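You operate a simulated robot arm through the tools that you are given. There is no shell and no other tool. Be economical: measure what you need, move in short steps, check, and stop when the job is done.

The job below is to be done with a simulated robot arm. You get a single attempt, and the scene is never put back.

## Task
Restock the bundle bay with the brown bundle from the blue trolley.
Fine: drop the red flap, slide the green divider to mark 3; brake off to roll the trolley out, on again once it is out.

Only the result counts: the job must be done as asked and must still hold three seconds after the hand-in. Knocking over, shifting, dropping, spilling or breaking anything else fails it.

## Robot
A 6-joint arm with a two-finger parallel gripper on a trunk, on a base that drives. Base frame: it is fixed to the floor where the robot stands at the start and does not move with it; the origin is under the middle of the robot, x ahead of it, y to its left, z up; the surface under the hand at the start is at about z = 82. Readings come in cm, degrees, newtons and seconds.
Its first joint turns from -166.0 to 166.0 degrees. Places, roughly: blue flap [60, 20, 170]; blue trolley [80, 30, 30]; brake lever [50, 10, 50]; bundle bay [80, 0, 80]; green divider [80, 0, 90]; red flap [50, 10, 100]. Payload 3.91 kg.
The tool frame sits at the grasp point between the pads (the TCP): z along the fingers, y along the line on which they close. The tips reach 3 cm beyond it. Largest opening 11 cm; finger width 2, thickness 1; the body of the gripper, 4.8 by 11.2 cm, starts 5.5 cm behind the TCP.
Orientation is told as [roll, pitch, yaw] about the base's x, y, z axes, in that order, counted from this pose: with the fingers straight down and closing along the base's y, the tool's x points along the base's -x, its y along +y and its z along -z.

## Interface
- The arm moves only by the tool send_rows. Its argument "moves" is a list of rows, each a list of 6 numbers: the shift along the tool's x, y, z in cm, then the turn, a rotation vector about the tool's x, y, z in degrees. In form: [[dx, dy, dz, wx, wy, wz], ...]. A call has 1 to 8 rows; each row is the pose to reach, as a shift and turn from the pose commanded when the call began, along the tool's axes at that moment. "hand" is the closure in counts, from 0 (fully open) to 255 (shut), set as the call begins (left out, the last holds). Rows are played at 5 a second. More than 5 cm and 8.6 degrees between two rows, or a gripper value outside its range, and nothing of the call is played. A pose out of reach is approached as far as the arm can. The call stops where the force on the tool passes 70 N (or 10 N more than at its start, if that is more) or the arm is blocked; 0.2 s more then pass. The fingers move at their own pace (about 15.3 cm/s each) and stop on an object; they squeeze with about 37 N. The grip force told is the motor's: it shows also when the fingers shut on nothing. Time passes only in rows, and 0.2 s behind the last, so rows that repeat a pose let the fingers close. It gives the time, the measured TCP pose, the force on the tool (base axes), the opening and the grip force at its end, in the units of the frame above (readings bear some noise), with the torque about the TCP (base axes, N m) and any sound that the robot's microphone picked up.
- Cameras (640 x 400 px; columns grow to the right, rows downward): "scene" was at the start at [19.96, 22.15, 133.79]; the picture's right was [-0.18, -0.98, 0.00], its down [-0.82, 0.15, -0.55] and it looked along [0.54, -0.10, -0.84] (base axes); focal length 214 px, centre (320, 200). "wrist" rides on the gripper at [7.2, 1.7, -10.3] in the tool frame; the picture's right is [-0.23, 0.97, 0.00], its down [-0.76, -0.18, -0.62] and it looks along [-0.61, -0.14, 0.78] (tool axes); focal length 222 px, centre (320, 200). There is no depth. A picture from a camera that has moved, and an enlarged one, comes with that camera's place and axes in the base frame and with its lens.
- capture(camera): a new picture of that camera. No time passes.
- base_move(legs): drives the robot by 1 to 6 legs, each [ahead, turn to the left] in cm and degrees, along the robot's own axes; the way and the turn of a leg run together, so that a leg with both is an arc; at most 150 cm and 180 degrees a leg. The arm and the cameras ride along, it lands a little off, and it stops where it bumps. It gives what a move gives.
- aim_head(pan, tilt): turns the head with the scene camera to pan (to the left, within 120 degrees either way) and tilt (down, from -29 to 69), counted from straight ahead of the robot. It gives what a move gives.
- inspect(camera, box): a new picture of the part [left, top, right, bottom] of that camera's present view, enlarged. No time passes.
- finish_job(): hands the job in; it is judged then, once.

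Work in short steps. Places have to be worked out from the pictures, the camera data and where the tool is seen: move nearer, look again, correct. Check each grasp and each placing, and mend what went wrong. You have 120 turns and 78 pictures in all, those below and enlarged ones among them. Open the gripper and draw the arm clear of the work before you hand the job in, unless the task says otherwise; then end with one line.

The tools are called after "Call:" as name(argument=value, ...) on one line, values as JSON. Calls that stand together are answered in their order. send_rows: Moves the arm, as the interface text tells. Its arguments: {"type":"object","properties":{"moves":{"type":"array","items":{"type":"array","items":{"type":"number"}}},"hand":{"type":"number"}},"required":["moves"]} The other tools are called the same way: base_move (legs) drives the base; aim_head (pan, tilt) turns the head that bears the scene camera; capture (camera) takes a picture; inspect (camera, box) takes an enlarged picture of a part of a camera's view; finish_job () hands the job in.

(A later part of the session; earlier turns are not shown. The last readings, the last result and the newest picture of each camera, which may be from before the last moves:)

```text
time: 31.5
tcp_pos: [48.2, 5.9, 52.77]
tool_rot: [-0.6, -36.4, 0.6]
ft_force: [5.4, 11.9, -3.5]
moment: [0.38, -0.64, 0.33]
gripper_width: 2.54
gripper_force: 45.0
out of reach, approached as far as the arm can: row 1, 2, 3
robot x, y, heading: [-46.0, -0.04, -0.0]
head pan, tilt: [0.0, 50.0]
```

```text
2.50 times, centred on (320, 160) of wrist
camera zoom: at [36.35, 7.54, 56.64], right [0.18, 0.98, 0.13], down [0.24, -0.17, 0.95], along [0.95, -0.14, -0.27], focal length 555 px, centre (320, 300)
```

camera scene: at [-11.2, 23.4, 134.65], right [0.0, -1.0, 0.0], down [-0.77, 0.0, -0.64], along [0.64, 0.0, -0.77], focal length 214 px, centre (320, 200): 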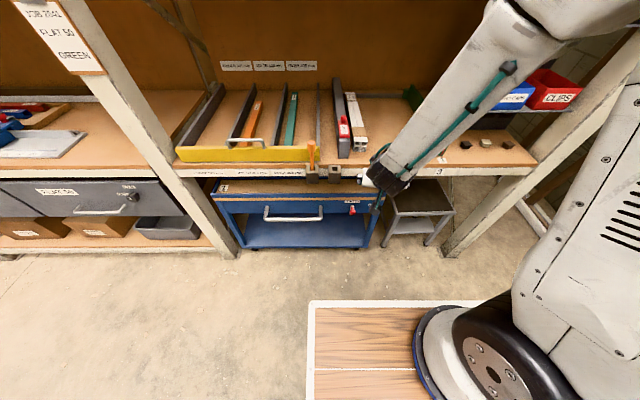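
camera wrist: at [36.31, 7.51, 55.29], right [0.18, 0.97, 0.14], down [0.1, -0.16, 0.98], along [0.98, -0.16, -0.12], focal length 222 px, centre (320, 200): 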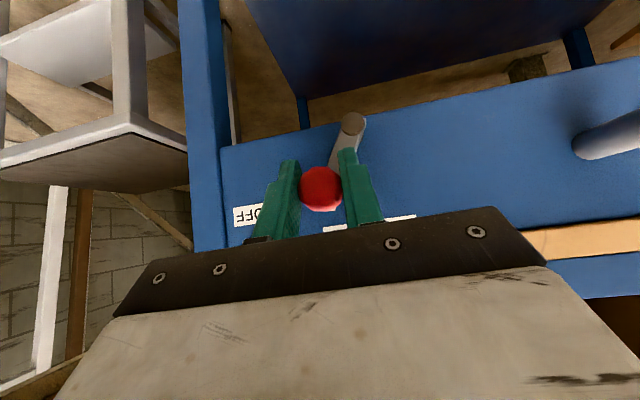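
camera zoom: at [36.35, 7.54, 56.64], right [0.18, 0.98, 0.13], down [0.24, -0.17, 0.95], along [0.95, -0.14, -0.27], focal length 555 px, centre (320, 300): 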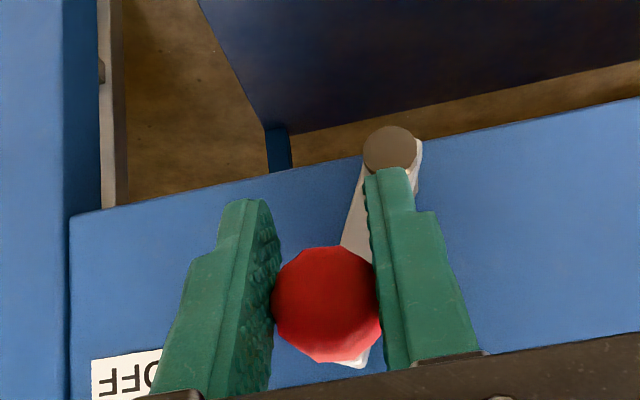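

Lever is at about 25° from upright; pitch is now unconstrained. I continue the arc to 60°.

Call:
send_rows(moves=[[0.15, -0.6, 0.2, 0, 0, 0], [0.4, -1.1, 0.56, 0, 0, 0], [0.77, -1.75, 1.05, 0, 0, 0], [1.19, -2.25, 1.61, 0, 0, 0]])

Call:
inspect(camera="wrist", box=[200, 80, 440, 240])

```text
time: 32.5
tcp_pos: [48.32, 5.16, 52.3]
tool_rot: [-0.9, -36.8, 0.6]
ft_force: [-8.6, -19.8, 13.1]
moment: [-0.31, 0.33, 0.1]
gripper_width: 2.49
gripper_force: 44.8
out of reach, approached as far as the arm can: row 2, 3, 4
robot x, y, heading: [-46.35, 0.06, -0.1]
head pan, tilt: [0.0, 50.0]
```

```text
2.50 times, centred on (320, 160) of wrist
camera zoom: at [36.44, 6.85, 56.13], right [0.18, 0.98, 0.12], down [0.24, -0.17, 0.96], along [0.95, -0.15, -0.26], focal length 555 px, centre (320, 300)
```

zoom: 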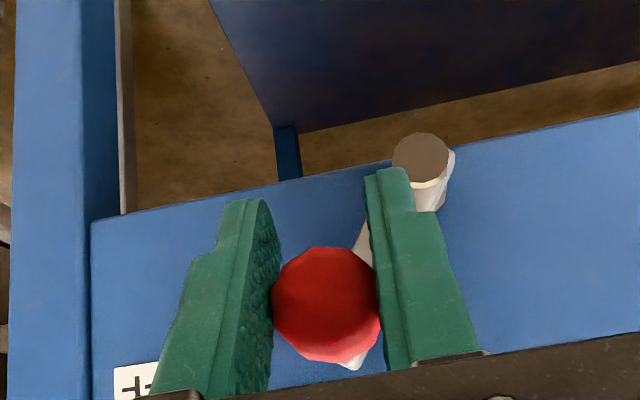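

Still on the limit, so the wrist needs less tilt. I take off another 12° of pitch in place (still clear of the shelf), holding the knob.

Call:
send_rows(moves=[[0, 0, 0, 0, 3, 0], [0, 0, 0, 0, 6, 0], [0, 0, 0, 0, 9, 0], [0, 0, 0, 0, 12, 0]])

```text
time: 33.5
tcp_pos: [48.45, 5.05, 52.19]
tool_rot: [-0.9, -26.0, 0.6]
ft_force: [5.2, 8.5, -6.4]
moment: [0.12, -0.72, 0.25]
gripper_width: 2.51
gripper_force: 45.2
robot x, y, heading: [-45.88, -0.22, -0.1]
head pan, tilt: [0.0, 50.0]
```

Free of limits now. The lever is near 40°; I continue to ~60°.

Call:
send_rows(moves=[[0.15, -0.4, 0.3, 0, 0, 0], [0.31, -0.75, 0.63, 0, 0, 0], [0.45, -1.0, 0.95, 0, 0, 0], [0.62, -1.25, 1.26, 0, 0, 0]])

Call:
inspect(camera="wrist", box=[200, 80, 440, 240])

```text
time: 34.5
tcp_pos: [48.31, 3.97, 50.9]
tool_rot: [-0.4, -24.6, 0.4]
ft_force: [-6.1, 4.1, 8.4]
moment: [0.39, -0.04, -0.12]
gripper_width: 2.5
gripper_force: 44.8
robot x, y, heading: [-45.81, 0.06, -0.2]
head pan, tilt: [0.0, 50.0]
```

```text
2.50 times, centred on (320, 160) of wrist
camera zoom: at [37.48, 5.62, 57.19], right [0.2, 0.98, 0.09], down [0.43, -0.17, 0.89], along [0.88, -0.14, -0.46], focal length 555 px, centre (320, 300)
```

zoom: 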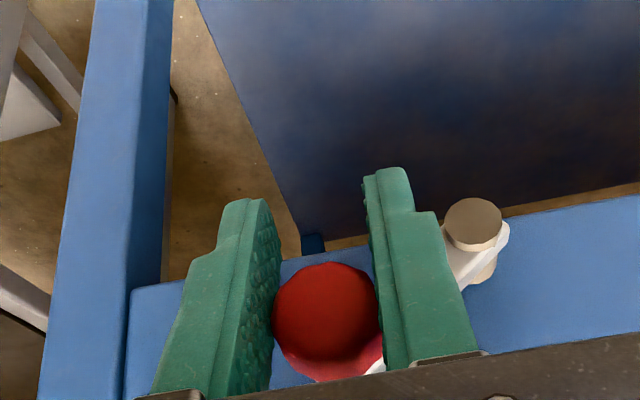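

About 60° now with little force; I press further along the arc to find the stop.

Call:
send_rows(moves=[[0.13, -0.15, 0.26, 0, 0, 0], [0.26, -0.3, 0.52, 0, 0, 0], [0.4, -0.42, 0.8, 0, 0, 0], [0.53, -0.5, 1.1, 0, 0, 0]])

```text
time: 35.5
tcp_pos: [48.33, 3.36, 49.93]
tool_rot: [-0.5, -24.8, 0.4]
ft_force: [-11.7, 2.8, 31.1]
moment: [-0.01, -0.23, 0.14]
gripper_width: 2.5
gripper_force: 44.6
robot x, y, heading: [-46.02, 0.08, 0.0]
head pan, tilt: [0.0, 50.0]
```

Call:
send_rows(moves=[[0.15, -0.05, 0.3, 0, 0, 0], [0.3, -0.1, 0.6, 0, 0, 0], [0.45, -0.12, 0.9, 0, 0, 0], [0.45, -0.12, 0.9, 0, 0, 0]])

Call:
inspect(camera="wrist", box=[200, 80, 440, 240])

```text
time: 36.5
tcp_pos: [48.23, 3.46, 48.75]
tool_rot: [-0.5, -24.8, 0.6]
ft_force: [7.6, 18.0, 29.5]
moment: [-0.32, 0.0, -0.05]
gripper_width: 2.58
gripper_force: 44.2
robot x, y, heading: [-45.84, 0.1, 0.1]
head pan, tilt: [0.0, 50.0]
```

```text
2.50 times, centred on (320, 160) of wrist
camera zoom: at [37.42, 5.09, 55.0], right [0.2, 0.98, 0.09], down [0.43, -0.17, 0.89], along [0.88, -0.14, -0.45], focal length 555 px, centre (320, 300)
```

zoom: 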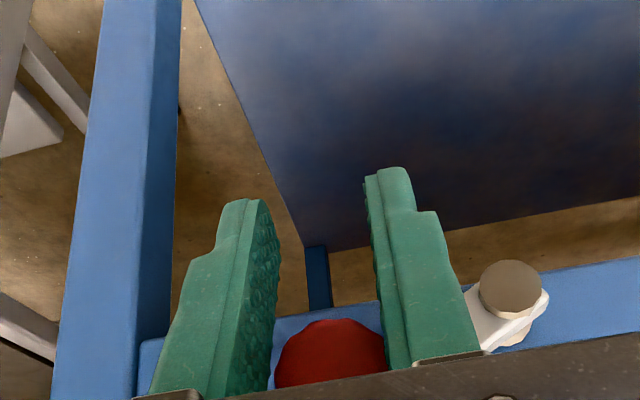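

The knob no longer follows: it is at its stop (~65°) and the pads slip. I release and back away along the fingers, then look.

Call:
send_rows(moves=[[0, 0, 0, 0, 0, 0], [0, 0, 0, 0, 0, 0], [0, 0, -3, 0, 0, 0], [0, 0, -7, 0, 0, 0], [0, 0, -11, 0, 0, 0]], hand=0)

Call:
inspect(camera="scene", box=[190, 130, 430, 280])

Call:
capture(camera="wrist")

```text
time: 37.7
tcp_pos: [43.7, 3.29, 58.77]
tool_rot: [-0.5, -24.6, 0.5]
ft_force: [0.1, -0.5, 0.3]
moment: [-0.02, 0.04, 0.02]
gripper_width: 10.99
gripper_force: 0.0
robot x, y, heading: [-46.13, -0.01, -0.2]
head pan, tilt: [0.0, 50.0]
```

```text
2.67 times, centred on (310, 205) of scene
camera zoom: at [-25.26, 23.44, 134.65], right [0.0, -1.0, 0.0], down [-0.77, 0.0, -0.64], along [0.64, 0.0, -0.77], focal length 572 px, centre (347, 187)
```

zoom: 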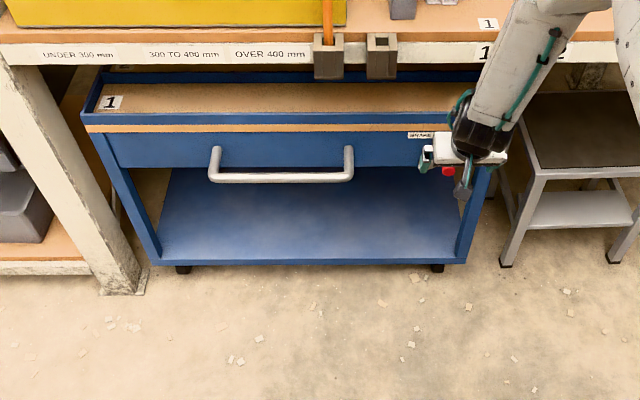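

```text
33 pictures are left
camera wrist: at [32.87, 4.99, 64.96], right [0.2, 0.98, 0.09], down [0.43, -0.17, 0.89], along [0.88, -0.14, -0.46], focal length 222 px, centre (320, 200)
```

wrist: 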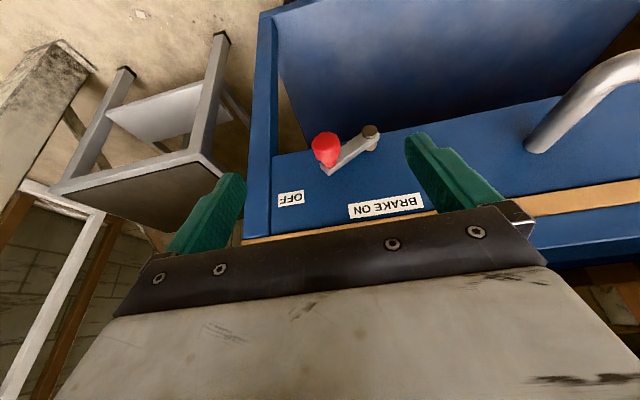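

The lever now points to OFF. Handle bar estimated at x≈43, z≈54.5, y≈22–47. I move over to its middle to look before hooking it.

Call:
send_rows(moves=[[0.8, 2, -4, 0, 0, 0], [1, 6.5, -5.5, 0, 0, 0], [1.2, 11.3, -6.3, 0, 0, 0], [1.2, 16.2, -6.3, 0, 0, 0], [1.2, 21.1, -6.3, 0, 0, 0], [1.2, 26, -6.3, 0, 0, 0], [1.2, 30.9, -6.3, 0, 0, 0]])

Call:
capture(camera="wrist")

```text
time: 39.3
tcp_pos: [39.92, 34.25, 63.78]
tool_rot: [-0.4, -24.7, 0.5]
ft_force: [0.7, -0.9, -0.3]
moment: [0.02, 0.02, 0.01]
gripper_width: 11.0
gripper_force: 0.1
robot x, y, heading: [-45.98, -0.02, -0.0]
head pan, tilt: [0.0, 50.0]
```

```text
32 pictures are left
camera wrist: at [29.02, 35.89, 70.06], right [0.2, 0.98, 0.09], down [0.43, -0.17, 0.89], along [0.88, -0.14, -0.46], focal length 222 px, centre (320, 200)
```

wrist: 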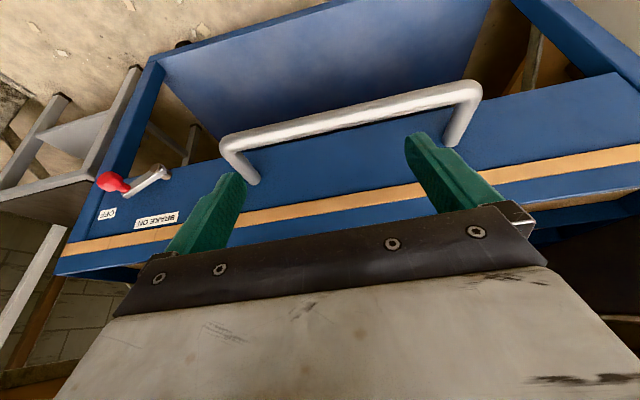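

Bar confirmed at x≈43.8, z≈54.5, y 24.7–47.5, face at 51. I move the open fingers forward above it and down into the gap behind the bar.

Call:
send_rows(moves=[[-3.2, 0.9, 1.5, 0, 0, 0], [-6.45, 1.75, 2.95, 0, 0, 0], [-5.2, 1.75, 5.75, 0, 0, 0], [-3.9, 1.75, 8.6, 0, 0, 0], [-2.58, 1.75, 11.4, 0, 0, 0]])

Call:
capture(camera="wrist")

```text
time: 40.5
tcp_pos: [47.19, 35.87, 54.45]
tool_rot: [0.0, -24.9, 0.3]
ft_force: [8.9, 0.7, 9.2]
moment: [0.5, -0.1, -0.51]
gripper_width: 10.96
gripper_force: 0.1
robot x, y, heading: [-45.89, 0.1, -0.2]
head pan, tilt: [0.0, 50.0]
```

```text
31 pictures are left
camera wrist: at [36.29, 37.65, 60.7], right [0.2, 0.97, 0.09], down [0.43, -0.17, 0.89], along [0.88, -0.14, -0.45], focal length 222 px, centre (320, 200)
```

wrist: 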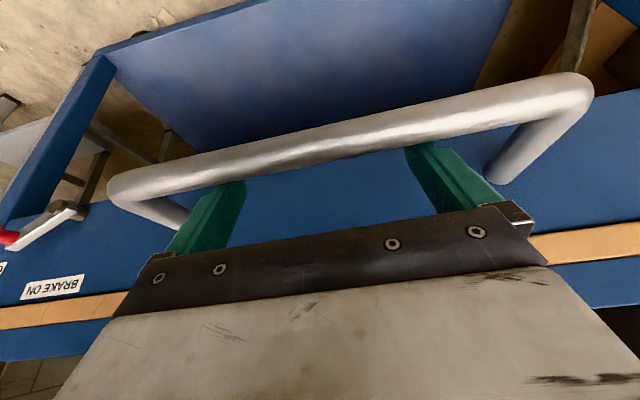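

The fingers sit behind the bar, touching it lightly. I drive back 10 cm to test the pull.

Call:
base_move(legs=[[-10, 0]])

```text
time: 41.6
tcp_pos: [36.81, 36.16, 54.3]
tool_rot: [-0.5, -24.6, 0.5]
ft_force: [-0.3, -0.2, 0.3]
moment: [0.01, -0.01, -0.03]
gripper_width: 10.98
gripper_force: 0.0
robot x, y, heading: [-56.14, -0.08, -0.2]
head pan, tilt: [0.0, 50.0]
```

Call:
capture(camera="scene")

```text
30 pictures are left
camera scene: at [-35.34, 23.49, 134.65], right [0.0, -1.0, 0.0], down [-0.77, 0.0, -0.64], along [0.64, 0.0, -0.77], focal length 214 px, centre (320, 200)
```

scene: 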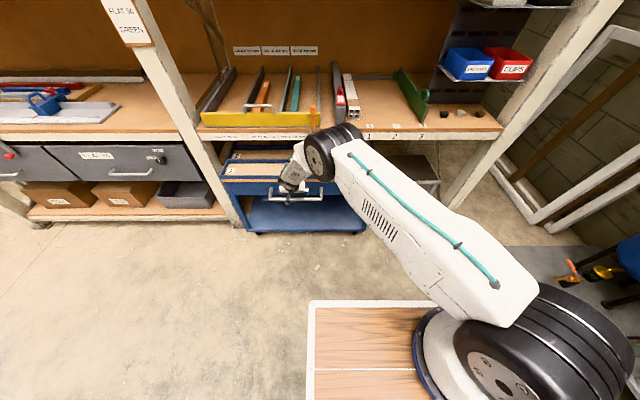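

The trolley follows. Before driving farther back I check the space behind.

Call:
aim_head(pan=120, tilt=35)

Call:
capture(camera="scene")

Call:
aim_head(pan=-110, tilt=40)

Call:
capture(camera="scene")

```text
time: 43.6
tcp_pos: [36.83, 36.09, 54.14]
tool_rot: [-0.5, -24.6, 0.5]
ft_force: [0.3, -0.5, 0.0]
moment: [-0.01, 0.02, 0.03]
gripper_width: 11.03
gripper_force: 0.1
robot x, y, heading: [-56.23, 0.03, 0.2]
head pan, tilt: [120.0, 35.0]
```

```text
29 pictures are left
camera scene: at [-47.44, 31.12, 136.82], right [0.87, 0.5, 0.0], down [0.29, -0.5, -0.82], along [-0.41, 0.71, -0.57], focal length 214 px, centre (320, 200)
```

scene: 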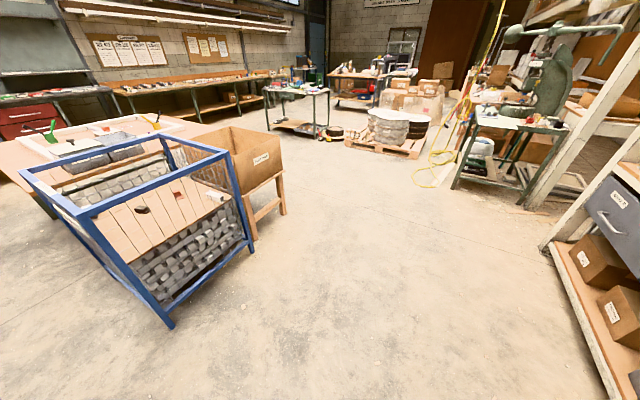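

```text
time: 46.9
tcp_pos: [36.8, 36.1, 54.14]
tool_rot: [-0.5, -24.5, 0.6]
ft_force: [0.8, -0.2, -1.1]
moment: [0.01, -0.01, -0.01]
gripper_width: 11.01
gripper_force: 0.0
robot x, y, heading: [-55.89, 0.26, 0.1]
head pan, tilt: [-110.0, 40.0]
```

```text
28 pictures are left
camera scene: at [-45.95, 15.5, 136.07], right [-0.94, 0.34, 0.0], down [0.22, 0.6, -0.77], along [-0.26, -0.72, -0.64], focal length 214 px, centre (320, 200)
```

scene: 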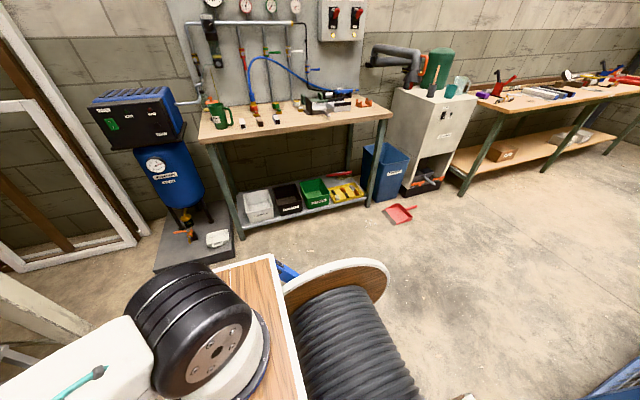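

There's room behind down to about x=−105 for the base. I drive back another 32 cm with the trolley hooked.

Call:
aim_head(pan=0, tilt=50)

Call:
base_move(legs=[[-32, 0]])

Call:
capture(camera="scene")

```text
time: 48.8
tcp_pos: [36.77, 36.08, 54.2]
tool_rot: [-0.5, -24.6, 0.6]
ft_force: [0.2, 0.3, 0.0]
moment: [0.0, -0.04, 0.02]
gripper_width: 11.0
gripper_force: 0.0
robot x, y, heading: [-55.95, 0.12, -0.2]
head pan, tilt: [0.0, 50.0]
```

```text
time: 51.5
tcp_pos: [5.33, 36.04, 54.62]
tool_rot: [-0.3, -25.1, 0.4]
ft_force: [0.7, -0.6, 0.2]
moment: [0.03, -0.03, -0.01]
gripper_width: 11.01
gripper_force: 0.2
robot x, y, heading: [-88.48, -0.38, -0.4]
head pan, tilt: [0.0, 50.0]
stopped in leg 1: the force on the tool passed its limit at 70 N (the readings are from after the stop); the commanded pose is now the measured one
```

```text
27 pictures are left
camera scene: at [-67.38, 23.43, 134.65], right [0.0, -1.0, 0.0], down [-0.77, 0.0, -0.64], along [0.64, 0.0, -0.77], focal length 214 px, centre (320, 200)
```

scene: 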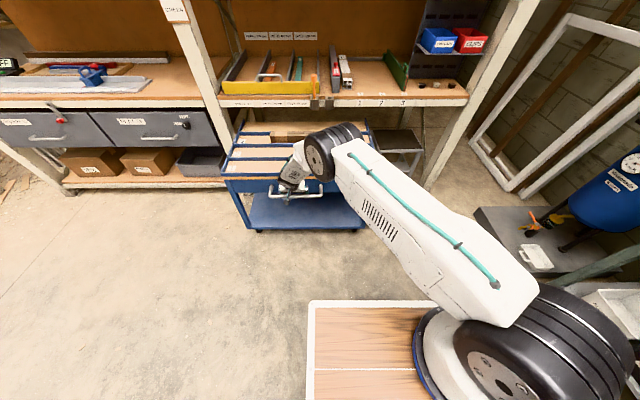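

It stopped right at the end at 70 N — perhaps the trolley's travel limit. I zoom in on the trolley's deck.

Call:
inspect(camera="scene", box=[210, 90, 410, 240])

Call:
capture(camera="wrist")

```text
2.67 times, centred on (310, 165) of scene
camera zoom: at [-67.38, 23.43, 134.65], right [0.0, -1.0, 0.0], down [-0.77, 0.0, -0.64], along [0.64, 0.0, -0.77], focal length 572 px, centre (347, 293)
```

zoom: 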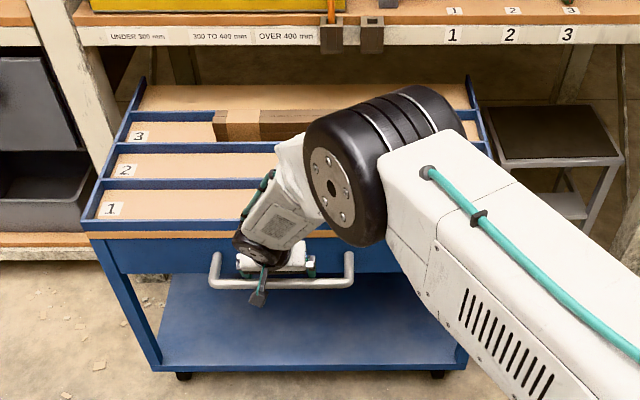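

```text
25 pictures are left
camera wrist: at [-5.68, 37.69, 60.8], right [0.2, 0.98, 0.09], down [0.43, -0.17, 0.89], along [0.88, -0.14, -0.45], focal length 222 px, centre (320, 200)
```

wrist: 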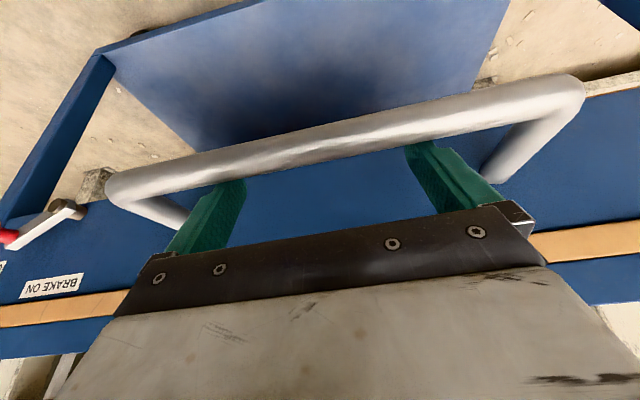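

Slots 1–3+ are visible; the dark-brown bundle lies in slot 3, and the trolley's rear is out at the shelf front. Now I unhook upward, and go back to the brake lever (now expected at x≈6).

Call:
send_rows(moves=[[-1.97, 0, -4.2, 0, 0, 0], [-3.94, 0, -8.43, 0, 0, 0], [-1, 0, -9.8, 0, 0, 0], [1.77, -1, -11.1, 0, 0, 0], [1.77, -5.8, -11.1, 0, 0, 0], [1.77, -10.6, -11.1, 0, 0, 0], [1.77, -15.4, -11.1, 0, 0, 0], [1.77, -20.2, -11.1, 0, 0, 0]])

Call:
send_rows(moves=[[0, -4, 0, 0, 0, 0], [0, -8, 0, 0, 0, 0], [0, -12.2, 0, 0, 0, 0]])

Call:
capture(camera="wrist")

```text
time: 53.3
tcp_pos: [-1.13, 15.87, 64.16]
tool_rot: [-0.2, -25.0, 0.3]
ft_force: [0.5, -0.4, 0.1]
moment: [-0.02, -0.01, 0.0]
gripper_width: 11.02
gripper_force: 0.0
robot x, y, heading: [-88.1, 0.03, -0.0]
head pan, tilt: [0.0, 50.0]
```

```text
time: 54.1
tcp_pos: [-1.03, 3.76, 64.07]
tool_rot: [-0.3, -24.9, 0.3]
ft_force: [-0.3, 0.0, -0.5]
moment: [-0.02, 0.0, -0.02]
gripper_width: 11.04
gripper_force: 0.0
robot x, y, heading: [-88.21, 0.18, 0.0]
head pan, tilt: [0.0, 50.0]
```

```text
24 pictures are left
camera wrist: at [-11.98, 5.38, 70.24], right [0.2, 0.97, 0.09], down [0.43, -0.17, 0.89], along [0.88, -0.14, -0.45], focal length 222 px, centre (320, 200)
```

wrist: 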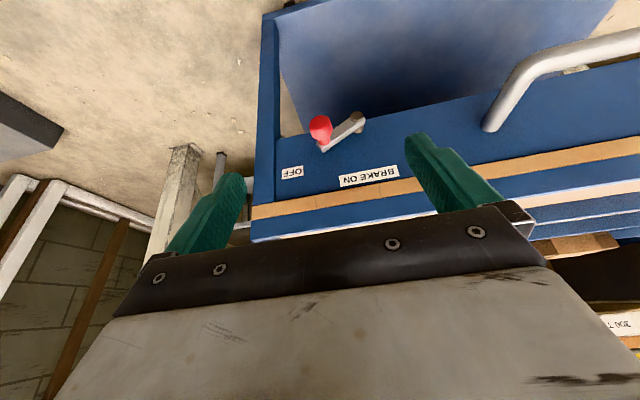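

Knob seen at about (7, 3.3, 51). I advance along the fingers to straddle it.

Call:
send_rows(moves=[[-1.35, -0.35, 4, 0, 0, 0], [-1.35, -0.35, 8.5, 0, 0, 0], [-1.35, -0.35, 12.5, 0, 0, 0], [-1.35, -0.35, 15.5, 0, 0, 0]])

Call:
send_rows(moves=[[0, 0, 0, 0, 0, 0], [0, 0, 0, 0, 0, 0], [0, 0, 0, 0, 0, 0], [0, 0, 0, 0, 0, 0]], hand=255)

Call:
inspect(camera="wrist", box=[200, 80, 440, 240])

```text
time: 55.1
tcp_pos: [6.78, 3.36, 50.65]
tool_rot: [-0.3, -25.0, 0.4]
ft_force: [-0.1, -0.1, 0.1]
moment: [0.03, 0.01, 0.0]
gripper_width: 11.02
gripper_force: 0.2
robot x, y, heading: [-87.94, 0.13, -0.1]
head pan, tilt: [0.0, 50.0]
```

```text
time: 56.1
tcp_pos: [6.77, 3.28, 50.69]
tool_rot: [-0.3, -25.0, 0.5]
ft_force: [0.7, -1.9, -2.4]
moment: [-0.09, -0.03, 0.3]
gripper_width: 2.52
gripper_force: 44.8
robot x, y, heading: [-88.42, 0.26, -0.3]
head pan, tilt: [0.0, 50.0]
```

```text
2.50 times, centred on (320, 160) of wrist
camera zoom: at [-4.17, 4.95, 56.83], right [0.2, 0.98, 0.09], down [0.43, -0.17, 0.89], along [0.88, -0.14, -0.45], focal length 555 px, centre (320, 300)
```

zoom: 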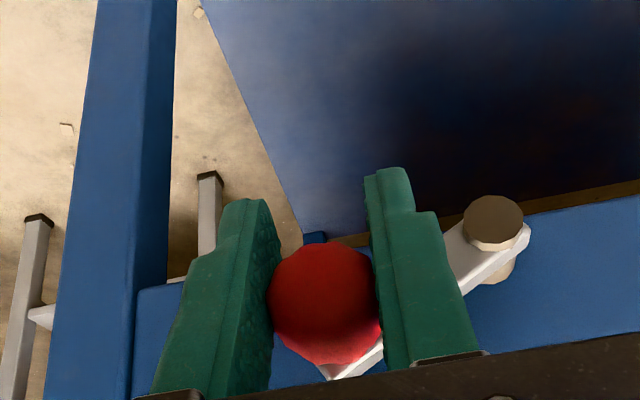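

Knob pinched. I swing it back up along the arc to BRAKE ON.

Call:
send_rows(moves=[[-0.32, 0.43, -0.69, 0, 0, 0], [-0.6, 1.0, -1.3, 0, 0, 0], [-0.8, 1.5, -1.7, 0, 0, 0], [-0.94, 2.03, -2.0, 0, 0, 0], [-1.06, 2.63, -2.27, 0, 0, 0], [-1.15, 3.24, -2.46, 0, 0, 0], [-1.2, 3.9, -2.58, 0, 0, 0], [-1.22, 4.5, -2.62, 0, 0, 0]])

Call:
inspect(camera="wrist", box=[200, 80, 440, 240])

```text
time: 57.9
tcp_pos: [6.95, 7.67, 53.59]
tool_rot: [-0.3, -25.1, 0.4]
ft_force: [-1.2, -9.2, 4.5]
moment: [-0.18, 0.03, 0.34]
gripper_width: 2.5
gripper_force: 44.7
robot x, y, heading: [-88.27, 0.47, -0.2]
head pan, tilt: [0.0, 50.0]
```

```text
2.50 times, centred on (320, 160) of wrist
camera zoom: at [-4.04, 9.45, 59.77], right [0.2, 0.98, 0.09], down [0.43, -0.17, 0.89], along [0.88, -0.14, -0.45], focal length 555 px, centre (320, 300)
```

zoom: 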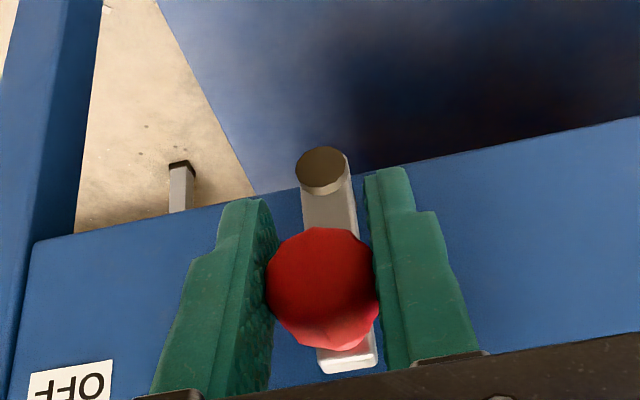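

Nearly upright. I nudge 0.8 cm further to seat it against its stop, then release and retreat.

Call:
send_rows(moves=[[0, 0.4, 0, 0, 0, 0], [0, 0.8, 0, 0, 0, 0], [0, 0.8, 0, 0, 0, 0]])

Call:
send_rows(moves=[[0, 0, 0, 0, 0, 0], [0, 0, 0, 0, 0, 0], [0, 0, -4, 0, 0, 0], [0, 0, -8, 0, 0, 0], [0, 0, -12, 0, 0, 0]], hand=0)

Call:
capture(camera="wrist")

```text
time: 58.7
tcp_pos: [6.99, 7.93, 53.63]
tool_rot: [-0.6, -25.2, -0.1]
ft_force: [-3.2, -63.4, 17.5]
moment: [-0.19, 0.31, 0.13]
gripper_width: 2.54
gripper_force: 45.4
robot x, y, heading: [-88.15, 0.43, -0.3]
head pan, tilt: [0.0, 50.0]
```

```text
time: 59.9
tcp_pos: [1.88, 8.57, 64.42]
tool_rot: [-0.3, -25.0, 0.4]
ft_force: [-0.5, 0.1, 0.7]
moment: [-0.02, -0.02, 0.01]
gripper_width: 10.99
gripper_force: 0.0
robot x, y, heading: [-88.07, -0.05, 0.0]
head pan, tilt: [0.0, 50.0]
```

```text
21 pictures are left
camera wrist: at [-9.17, 10.28, 70.55], right [0.2, 0.98, 0.09], down [0.43, -0.17, 0.89], along [0.88, -0.14, -0.45], focal length 222 px, centre (320, 200)
```

wrist: 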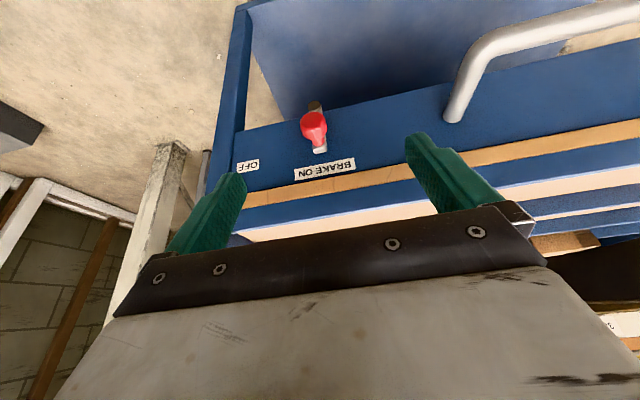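

Lever upright under "BRAKE ON", trolley out. Plan: park the base to the right of the trolley (about (0, −38)) so both the deck and the bay are in reach. First I raise the arm and straighten the tool.

Call:
send_rows(moves=[[-0.87, 0.43, -4.79, 0, 3.1, 0], [-1.74, 0.85, -9.58, 0, 6.2, 0], [-2.6, 1.28, -14.4, 0, 9.4, 0], [-3.5, 1.7, -19.1, 0, 12.5, 0], [-4.36, 2.1, -23.9, 0, 15.6, 0], [-5.2, 2.55, -28.7, 0, 18.8, 0], [-6.1, 3, -33.5, 0, 21.9, 0], [-6.97, 3.4, -38.3, 0, 25, 0]])

Call:
inspect(camera="scene", box=[210, 90, 410, 240])

```text
time: 61.7
tcp_pos: [-8.09, 12.05, 101.93]
tool_rot: [-0.3, 0.1, 0.2]
ft_force: [-0.4, 0.3, 0.6]
moment: [0.03, 0.05, 0.03]
gripper_width: 11.0
gripper_force: 0.0
robot x, y, heading: [-88.1, 0.04, -0.2]
head pan, tilt: [0.0, 50.0]
```

```text
2.67 times, centred on (310, 165) of scene
camera zoom: at [-67.35, 23.4, 134.65], right [0.0, -1.0, 0.0], down [-0.77, 0.0, -0.64], along [0.64, 0.0, -0.77], focal length 572 px, centre (347, 293)
```

zoom: 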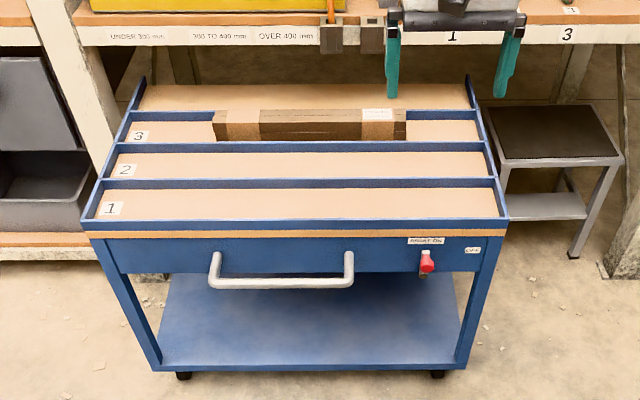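

The bundle lies in slot 3, roughly y 12–50 at x≈31, and the brake shows ON. I swing the arm left and yaw the tool +90° so it will ride above the trolley while I drive.

Call:
send_rows(moves=[[3.33, 3.58, 0, 0, 0, -7.5], [6.67, 7.17, 0, 0, 0, -15], [10, 10.75, 0, 0, 0, -22.5], [13.3, 14.3, 0, 0, 0, -30], [16.7, 17.9, 0, 0, 0, -37.5], [20, 21.5, 0, 0, 0, -45], [23.3, 25.1, 0, 0, 0, -52.5], [26.7, 28.7, 0, 0, 0, -60]])

Call:
send_rows(moves=[[-1.43, 4.67, -1, 0, 0, -7.5], [-2.87, 9.35, -2, 0, 0, -15], [-4.3, 14, -3, 0, 0, -22.5], [-5.73, 18.7, -4, 0, 0, -30]])

```text
time: 63.5
tcp_pos: [-34.9, 40.6, 101.85]
tool_rot: [-0.1, 0.2, 60.2]
ft_force: [0.0, 0.5, 0.4]
moment: [0.03, -0.01, 0.02]
gripper_width: 11.0
gripper_force: 0.0
robot x, y, heading: [-88.04, -0.04, -0.2]
head pan, tilt: [0.0, 50.0]
```

```text
refused: row 4 steps farther than a row can; nothing moved
```

Call:
send_rows(moves=[[-1.15, 3.74, -1, 0, 0, -6], [-2.3, 7.5, -2, 0, 0, -12], [-3.45, 11.2, -3, 0, 0, -18], [-4.6, 15, -4, 0, 0, -24], [-5.73, 18.7, -4, 0, 0, -30]])

Call:
base_move(legs=[[0, -28], [78, 0], [0, 28]])

Call:
capture(camera="scene")

```text
time: 64.7
tcp_pos: [-48.43, 54.98, 105.9]
tool_rot: [0.0, 0.2, 90.3]
ft_force: [0.5, 0.0, 0.4]
moment: [-0.02, 0.02, 0.03]
gripper_width: 10.99
gripper_force: 0.1
robot x, y, heading: [-88.08, -0.11, -0.4]
head pan, tilt: [0.0, 50.0]
```

```text
time: 71.7
tcp_pos: [20.99, 17.76, 105.76]
tool_rot: [-0.1, 0.3, 90.2]
ft_force: [-0.4, 0.5, -0.2]
moment: [0.02, 0.0, -0.01]
gripper_width: 10.99
gripper_force: 0.1
robot x, y, heading: [-18.79, -37.43, -0.2]
head pan, tilt: [0.0, 50.0]
```

```text
19 pictures are left
camera scene: at [1.92, -13.67, 134.65], right [0.0, -1.0, 0.0], down [-0.77, 0.0, -0.64], along [0.64, 0.0, -0.77], focal length 214 px, centre (320, 200)
```

scene: 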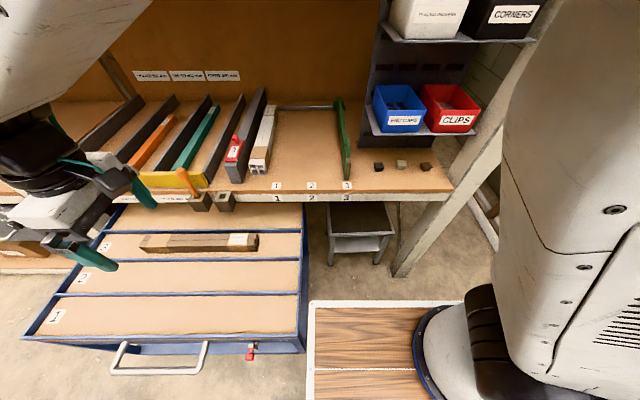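

The bundle measures about x≈41, y 10–53, top z≈62.5. I drive 15 cm further ahead and bring the wrist camera over it.

Call:
base_move(legs=[[15, 0]])

Call:
send_rows(moves=[[0, -2, 4, 0, 0, 0], [0, -4, 8, 0, 0, 0], [0, -5, 12, 0, 0, 0], [0, -5, 16, 0, 0, 0], [0, -5, 20, 0, 0, 0]])

Call:
capture(camera="wrist")

```text
time: 73.1
tcp_pos: [36.16, 17.74, 105.82]
tool_rot: [-0.1, 0.3, 90.2]
ft_force: [-0.3, -0.6, -1.0]
moment: [-0.01, 0.02, -0.01]
gripper_width: 11.01
gripper_force: 0.0
robot x, y, heading: [-3.44, -36.95, -0.1]
head pan, tilt: [0.0, 50.0]
```

```text
time: 74.3
tcp_pos: [41.14, 17.95, 85.78]
tool_rot: [-0.1, 0.1, 90.1]
ft_force: [0.9, 0.0, 0.2]
moment: [0.01, -0.01, -0.01]
gripper_width: 11.0
gripper_force: 0.1
robot x, y, heading: [-4.0, -36.8, -0.2]
head pan, tilt: [0.0, 50.0]
```

```text
18 pictures are left
camera wrist: at [39.54, 10.63, 95.99], right [-0.97, 0.22, 0.0], down [0.17, 0.76, 0.62], along [0.14, 0.6, -0.78], focal length 222 px, centre (320, 200)
```

wrist: 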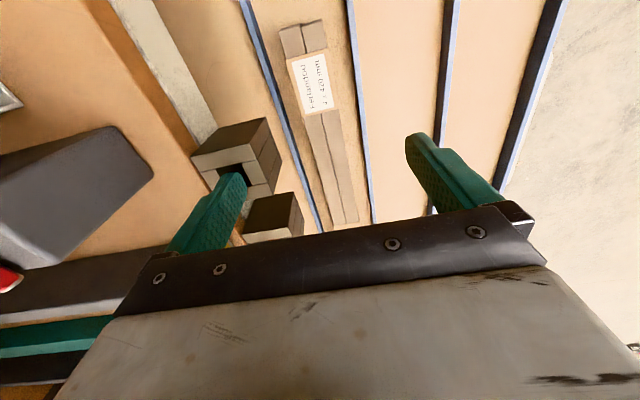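

Bundle centre-line x≈41.6, y 10–53; slot is x≈36.6–46.5, so I use a 7 cm opening. The two socket brackets (y≈16–20 and 24–29, front x≈44.6) mean I grasp at y≈34.5. I rise over the orange pin, then move across.

Call:
send_rows(moves=[[0, 0, -5, 0, 0, 0], [0, 0, -10, 0, 0, 0], [0, 0, -15, 0, 0, 0], [0, 0, -19, 0, 0, 0], [-4.2, -0.2, -19, 0, 0, 0], [-8.4, -0.3, -19, 0, 0, 0], [-12.6, -0.4, -19, 0, 0, 0], [-16.6, -0.5, -19, 0, 0, 0]], hand=93)

Call:
send_rows(moves=[[0, 0, 4.5, 0, 0, 0], [0, 0, 9, 0, 0, 0], [0, 0, 13.5, 0, 0, 0], [0, 0, 18, 0, 0, 0]])

Call:
capture(camera="wrist")

Call:
capture(camera="scene")

```text
time: 76.1
tcp_pos: [41.6, 34.36, 104.79]
tool_rot: [-0.1, 0.2, 90.2]
ft_force: [-0.1, 0.4, 1.2]
moment: [0.0, 0.02, -0.04]
gripper_width: 7.0
gripper_force: 0.1
robot x, y, heading: [-3.88, -37.42, -0.1]
head pan, tilt: [0.0, 50.0]
```

```text
time: 77.1
tcp_pos: [41.61, 34.22, 86.72]
tool_rot: [-0.1, 0.2, 90.1]
ft_force: [0.4, 0.4, 0.3]
moment: [0.01, -0.01, -0.01]
gripper_width: 7.0
gripper_force: 0.1
robot x, y, heading: [-3.68, -37.18, -0.2]
head pan, tilt: [0.0, 50.0]
```

```text
17 pictures are left
camera wrist: at [39.98, 27.07, 97.03], right [-0.97, 0.22, 0.0], down [0.17, 0.76, 0.62], along [0.14, 0.6, -0.78], focal length 222 px, centre (320, 200)
```

wrist: 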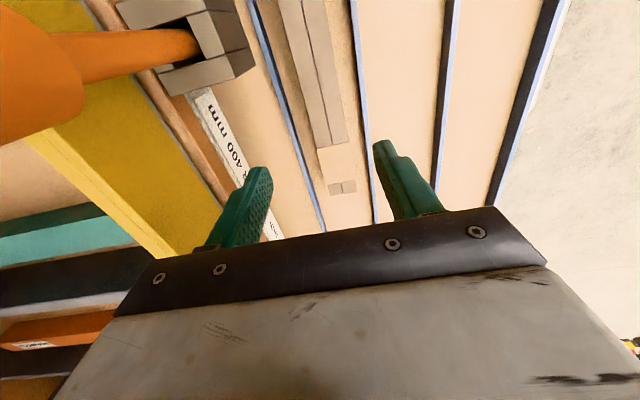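

```text
16 pictures are left
camera scene: at [17.02, -13.73, 134.66], right [0.0, -1.0, 0.0], down [-0.77, 0.0, -0.64], along [0.64, 0.0, -0.77], focal length 214 px, centre (320, 200)
```

scene: 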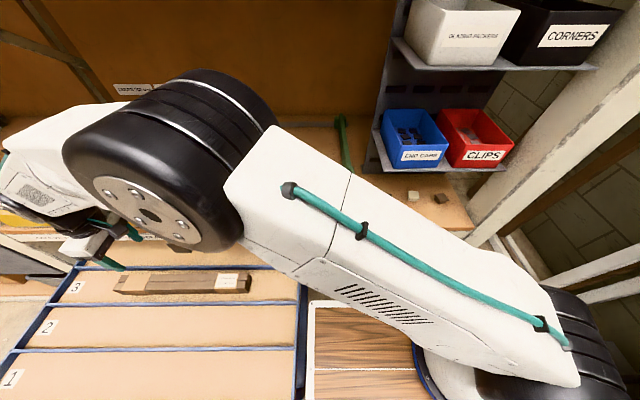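

From here the forearm would sweep low over the orange pin when descending, so I will instead pick from the front of the trolley, where the arm stays on the −x side. I rise, reverse, and drive to about (−42, 5).

Call:
send_rows(moves=[[0, 0, -4.5, 0, 0, 0], [0, 0, -9, 0, 0, 0], [0, 0, -13.5, 0, 0, 0], [0, 0, -18.5, 0, 0, 0]])

Call:
base_move(legs=[[-90, 0], [0, 45], [59, 0], [0, -45]])

```text
time: 78.1
tcp_pos: [41.6, 34.31, 105.19]
tool_rot: [0.0, 0.4, 90.1]
ft_force: [0.2, -0.2, 0.3]
moment: [0.0, 0.03, -0.01]
gripper_width: 7.0
gripper_force: 0.1
robot x, y, heading: [-3.88, -36.96, 0.0]
head pan, tilt: [0.0, 50.0]
```

```text
time: 89.9
tcp_pos: [-5.69, 75.78, 105.07]
tool_rot: [-0.1, 0.3, 89.7]
ft_force: [-0.3, 0.3, -0.1]
moment: [-0.01, 0.0, 0.0]
gripper_width: 7.0
gripper_force: 0.1
robot x, y, heading: [-51.92, 4.93, -0.6]
head pan, tilt: [0.0, 50.0]
```

Call:
base_move(legs=[[10, 0]])

Call:
send_rows(moves=[[3.57, -3.1, 0, 0, 0, 0], [7.1, -6.2, 0, 0, 0, 0], [10.7, -9.3, 0, 0, 0, 0], [14.3, -12.4, 0, 0, 0, 0], [17.8, -15.5, 0, 0, 0, 0], [21.4, -18.6, 0, 0, 0, 0], [25, -21.7, 0, 0, 0, 0], [28.5, -24.8, 0, 0, 0, 0]])

```text
time: 91.1
tcp_pos: [4.38, 75.55, 105.23]
tool_rot: [-0.1, 0.2, 89.7]
ft_force: [-0.4, -0.2, 0.0]
moment: [0.02, 0.03, 0.01]
gripper_width: 6.99
gripper_force: 0.0
robot x, y, heading: [-41.64, 4.66, -0.6]
head pan, tilt: [0.0, 50.0]
```

```text
time: 92.9
tcp_pos: [28.95, 46.88, 105.28]
tool_rot: [0.0, 0.3, 89.8]
ft_force: [0.1, 0.4, -1.3]
moment: [0.01, -0.02, -0.03]
gripper_width: 6.99
gripper_force: 0.0
robot x, y, heading: [-41.38, 4.79, -0.9]
head pan, tilt: [0.0, 50.0]
```

Call:
send_rows(moves=[[3.6, -3.16, 0, 0, 0, 0], [7.2, -6.3, 0, 0, 0, 0], [10.8, -9.5, 0, 0, 0, 0], [14.4, -12.65, 0, 0, 0, 0], [14.4, -12.65, 5, 0, 0, 0], [14.4, -12.65, 10, 0, 0, 0], [14.4, -12.65, 15, 0, 0, 0], [14.4, -12.65, 19, 0, 0, 0]])

Call:
capture(camera="wrist")

Call:
capture(camera="scene")

```text
time: 94.7
tcp_pos: [41.5, 32.39, 86.42]
tool_rot: [-0.1, 0.2, 89.5]
ft_force: [0.3, 0.0, -0.5]
moment: [-0.01, -0.05, -0.01]
gripper_width: 7.01
gripper_force: 0.1
robot x, y, heading: [-41.86, 4.83, -0.7]
head pan, tilt: [0.0, 50.0]
```

```text
15 pictures are left
camera wrist: at [39.8, 25.19, 96.74], right [-0.97, 0.23, 0.0], down [0.18, 0.76, 0.62], along [0.15, 0.6, -0.78], focal length 222 px, centre (320, 200)
```

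wrist: 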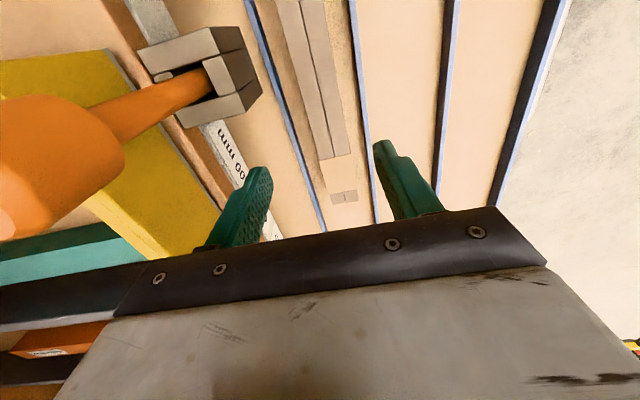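

```text
14 pictures are left
camera scene: at [-20.57, 27.79, 134.66], right [-0.01, -1.0, 0.0], down [-0.77, 0.01, -0.64], along [0.64, -0.01, -0.77], focal length 214 px, centre (320, 200)
```

scene: 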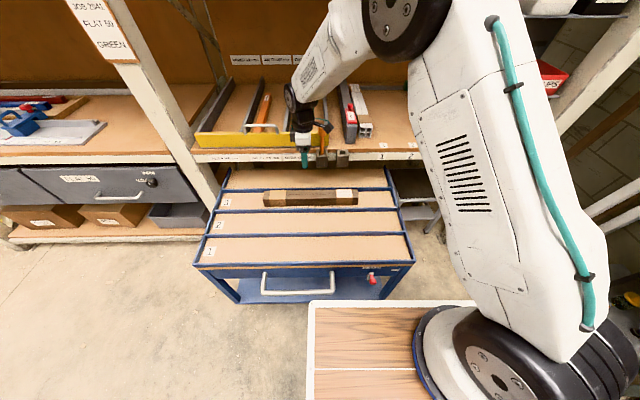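

The arm's forearm would still come close to the orange pin from this side. I raise, retract the arm toward the front, and shift the base to y≈45 so the arm comes in from the −x/+y side.

Call:
send_rows(moves=[[0, 0, -5, 0, 0, 0], [0, 0, -10, 0, 0, 0], [0, 0, -15, 0, 0, 0], [0, 1, -19, 0, 0, 0], [3, 4, -19, 0, 0, 0], [6.5, 7.5, -19, 0, 0, 0], [11, 9.5, -19, 0, 0, 0], [15.5, 11.5, -19, 0, 0, 0]])

Call:
send_rows(moves=[[4.5, 1, 0, 0, 0, 0], [9, 2, 0, 0, 0, 0]])

Call:
base_move(legs=[[-45, 0], [0, 45.7], [57, 0], [0, -45]])

```text
time: 96.5
tcp_pos: [29.94, 17.08, 105.38]
tool_rot: [0.1, 0.3, 89.7]
ft_force: [0.6, 0.8, -0.6]
moment: [-0.01, 0.03, -0.01]
gripper_width: 6.97
gripper_force: 0.1
robot x, y, heading: [-41.55, 4.76, -0.7]
head pan, tilt: [0.0, 50.0]
```

```text
time: 97.1
tcp_pos: [27.83, 8.06, 105.47]
tool_rot: [-0.1, 0.3, 89.7]
ft_force: [-0.8, 0.0, 0.1]
moment: [-0.01, 0.04, 0.04]
gripper_width: 6.98
gripper_force: 0.1
robot x, y, heading: [-41.72, 4.53, -0.8]
head pan, tilt: [0.0, 50.0]
```

```text
time: 106.8
tcp_pos: [23.4, 50.22, 105.45]
tool_rot: [-0.1, 0.4, 90.6]
ft_force: [0.2, -0.1, 0.3]
moment: [0.02, 0.0, 0.0]
gripper_width: 6.98
gripper_force: 0.0
robot x, y, heading: [-46.03, 45.2, 0.0]
head pan, tilt: [0.0, 50.0]
```

Call:
send_rows(moves=[[2.9, -3, 0, 0, 0, 0.6], [5.8, -6, 0, 0, 0, 0.6], [8.7, -9, 0, 0, 0, 0.6], [11.6, -12, 0, 0, 0, 0.6], [14.5, -15, 0, 0, 0, 0.6], [17.4, -17.9, 0, 0, 0, 0.6], [17.4, -17.9, 5, 0, 0, 0.6], [17.4, -17.9, 10, 0, 0, 0.6]])

Call:
capture(camera="scene")

```text
time: 108.5
tcp_pos: [41.41, 32.89, 95.36]
tool_rot: [0.0, 0.3, 90.0]
ft_force: [0.0, 0.2, 0.7]
moment: [0.01, 0.0, -0.02]
gripper_width: 6.99
gripper_force: 0.0
robot x, y, heading: [-46.09, 45.48, 0.4]
head pan, tilt: [0.0, 50.0]
```

```text
13 pictures are left
camera scene: at [-25.4, 68.95, 134.66], right [0.0, -1.0, 0.0], down [-0.77, 0.0, -0.64], along [0.64, 0.0, -0.77], focal length 214 px, centre (320, 200)
```

scene: 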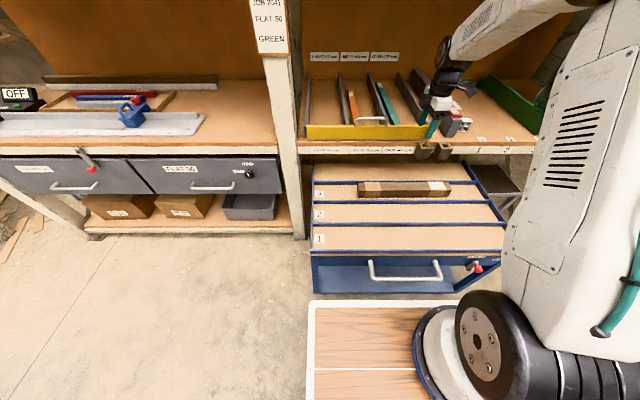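

Descending in guarded steps to z≈78 and checking clearance.

Call:
send_rows(moves=[[0, 0, 3, 0, 0, 0], [0, 0, 6, 0, 0, 0], [0, 0, 9, 0, 0, 0], [0, 0, 12, 0, 0, 0], [0, 0, 15, 0, 0, 0], [0, 0, 17, 0, 0, 0]])

Call:
capture(camera="wrist")

Call:
inspect(camera="scene", box=[360, 40, 520, 200])

```text
time: 110.0
tcp_pos: [41.52, 32.86, 78.68]
tool_rot: [-0.1, 0.3, 90.1]
ft_force: [-0.2, 0.3, 1.3]
moment: [-0.01, 0.02, -0.03]
gripper_width: 6.99
gripper_force: 0.1
robot x, y, heading: [-46.93, 45.42, 0.1]
head pan, tilt: [0.0, 50.0]
```

```text
12 pictures are left
camera wrist: at [39.75, 25.59, 88.86], right [-0.97, 0.23, 0.0], down [0.18, 0.76, 0.62], along [0.14, 0.6, -0.78], focal length 222 px, centre (320, 200)
```

wrist: 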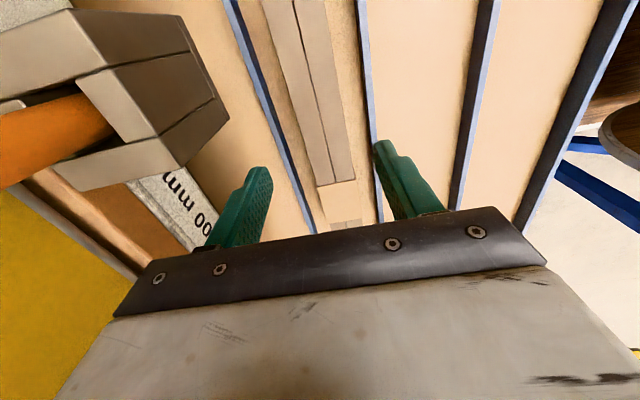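

```text
2.50 times, centred on (440, 120) of scene
camera zoom: at [-25.39, 68.95, 134.66], right [0.0, -1.0, 0.0], down [-0.77, 0.0, -0.64], along [0.64, 0.0, -0.77], focal length 536 px, centre (20, 400)
```

zoom: 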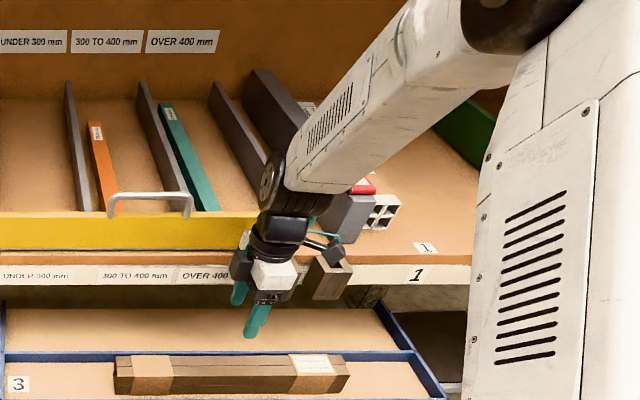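

Bundle centre-line at x≈41.2, slot 36.3–46.1, bracket just clear. I shift 0.3 cm and descend to the grasp height.

Call:
send_rows(moves=[[0, 0.3, 3, 0, 0, 0], [0, 0.3, 6, 0, 0, 0], [0, 0.3, 9, 0, 0, 0], [0, 0.3, 12, 0, 0, 0], [0, 0.3, 14, 0, 0, 0], [0, 0.3, 16, 0, 0, 0]])

Call:
inspect(camera="scene", box=[360, 100, 500, 220])

```text
time: 111.3
tcp_pos: [41.3, 32.54, 62.59]
tool_rot: [0.0, 0.3, 89.9]
ft_force: [-0.2, -0.1, -0.2]
moment: [-0.02, 0.01, -0.03]
gripper_width: 6.99
gripper_force: 0.0
robot x, y, heading: [-46.01, 45.13, 0.2]
head pan, tilt: [0.0, 50.0]
```

```text
3.33 times, centred on (430, 160) of scene
camera zoom: at [-25.37, 68.94, 134.65], right [0.0, -1.0, 0.0], down [-0.77, 0.0, -0.64], along [0.64, 0.0, -0.77], focal length 715 px, centre (-47, 333)
```

zoom: 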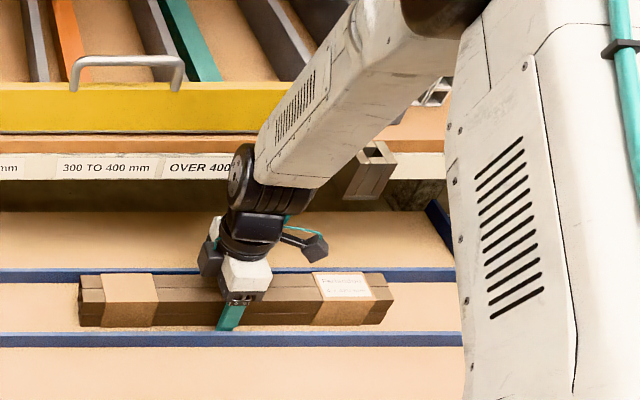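

The finger reaches well down the bundle's side and sits nearly at its middle. I close.

Call:
send_rows(moves=[[0, 0, 0, 0, 0, 0], [0, 0, 0, 0, 0, 0], [0, 0, 0, 0, 0, 0], [0, 0, 0, 0, 0, 0]], hand=255)

Call:
send_rows(moves=[[0, 0, -1, 0, 0, 0], [0, 0, -2, 0, 0, 0], [0, 0, -3, 0, 0, 0], [0, 0, -3, 0, 0, 0]])

```text
time: 112.3
tcp_pos: [41.24, 32.53, 62.49]
tool_rot: [0.0, 0.3, 90.0]
ft_force: [3.5, -2.0, 2.3]
moment: [-0.43, 0.12, 0.27]
gripper_width: 5.36
gripper_force: 36.7
robot x, y, heading: [-45.93, 45.77, 0.0]
head pan, tilt: [0.0, 50.0]
```

```text
time: 113.3
tcp_pos: [41.13, 32.69, 65.48]
tool_rot: [0.0, 0.4, 90.0]
ft_force: [0.8, -0.3, -6.9]
moment: [0.1, -0.03, 0.03]
gripper_width: 5.36
gripper_force: 36.7
robot x, y, heading: [-46.26, 45.57, 0.3]
head pan, tilt: [0.0, 50.0]
```

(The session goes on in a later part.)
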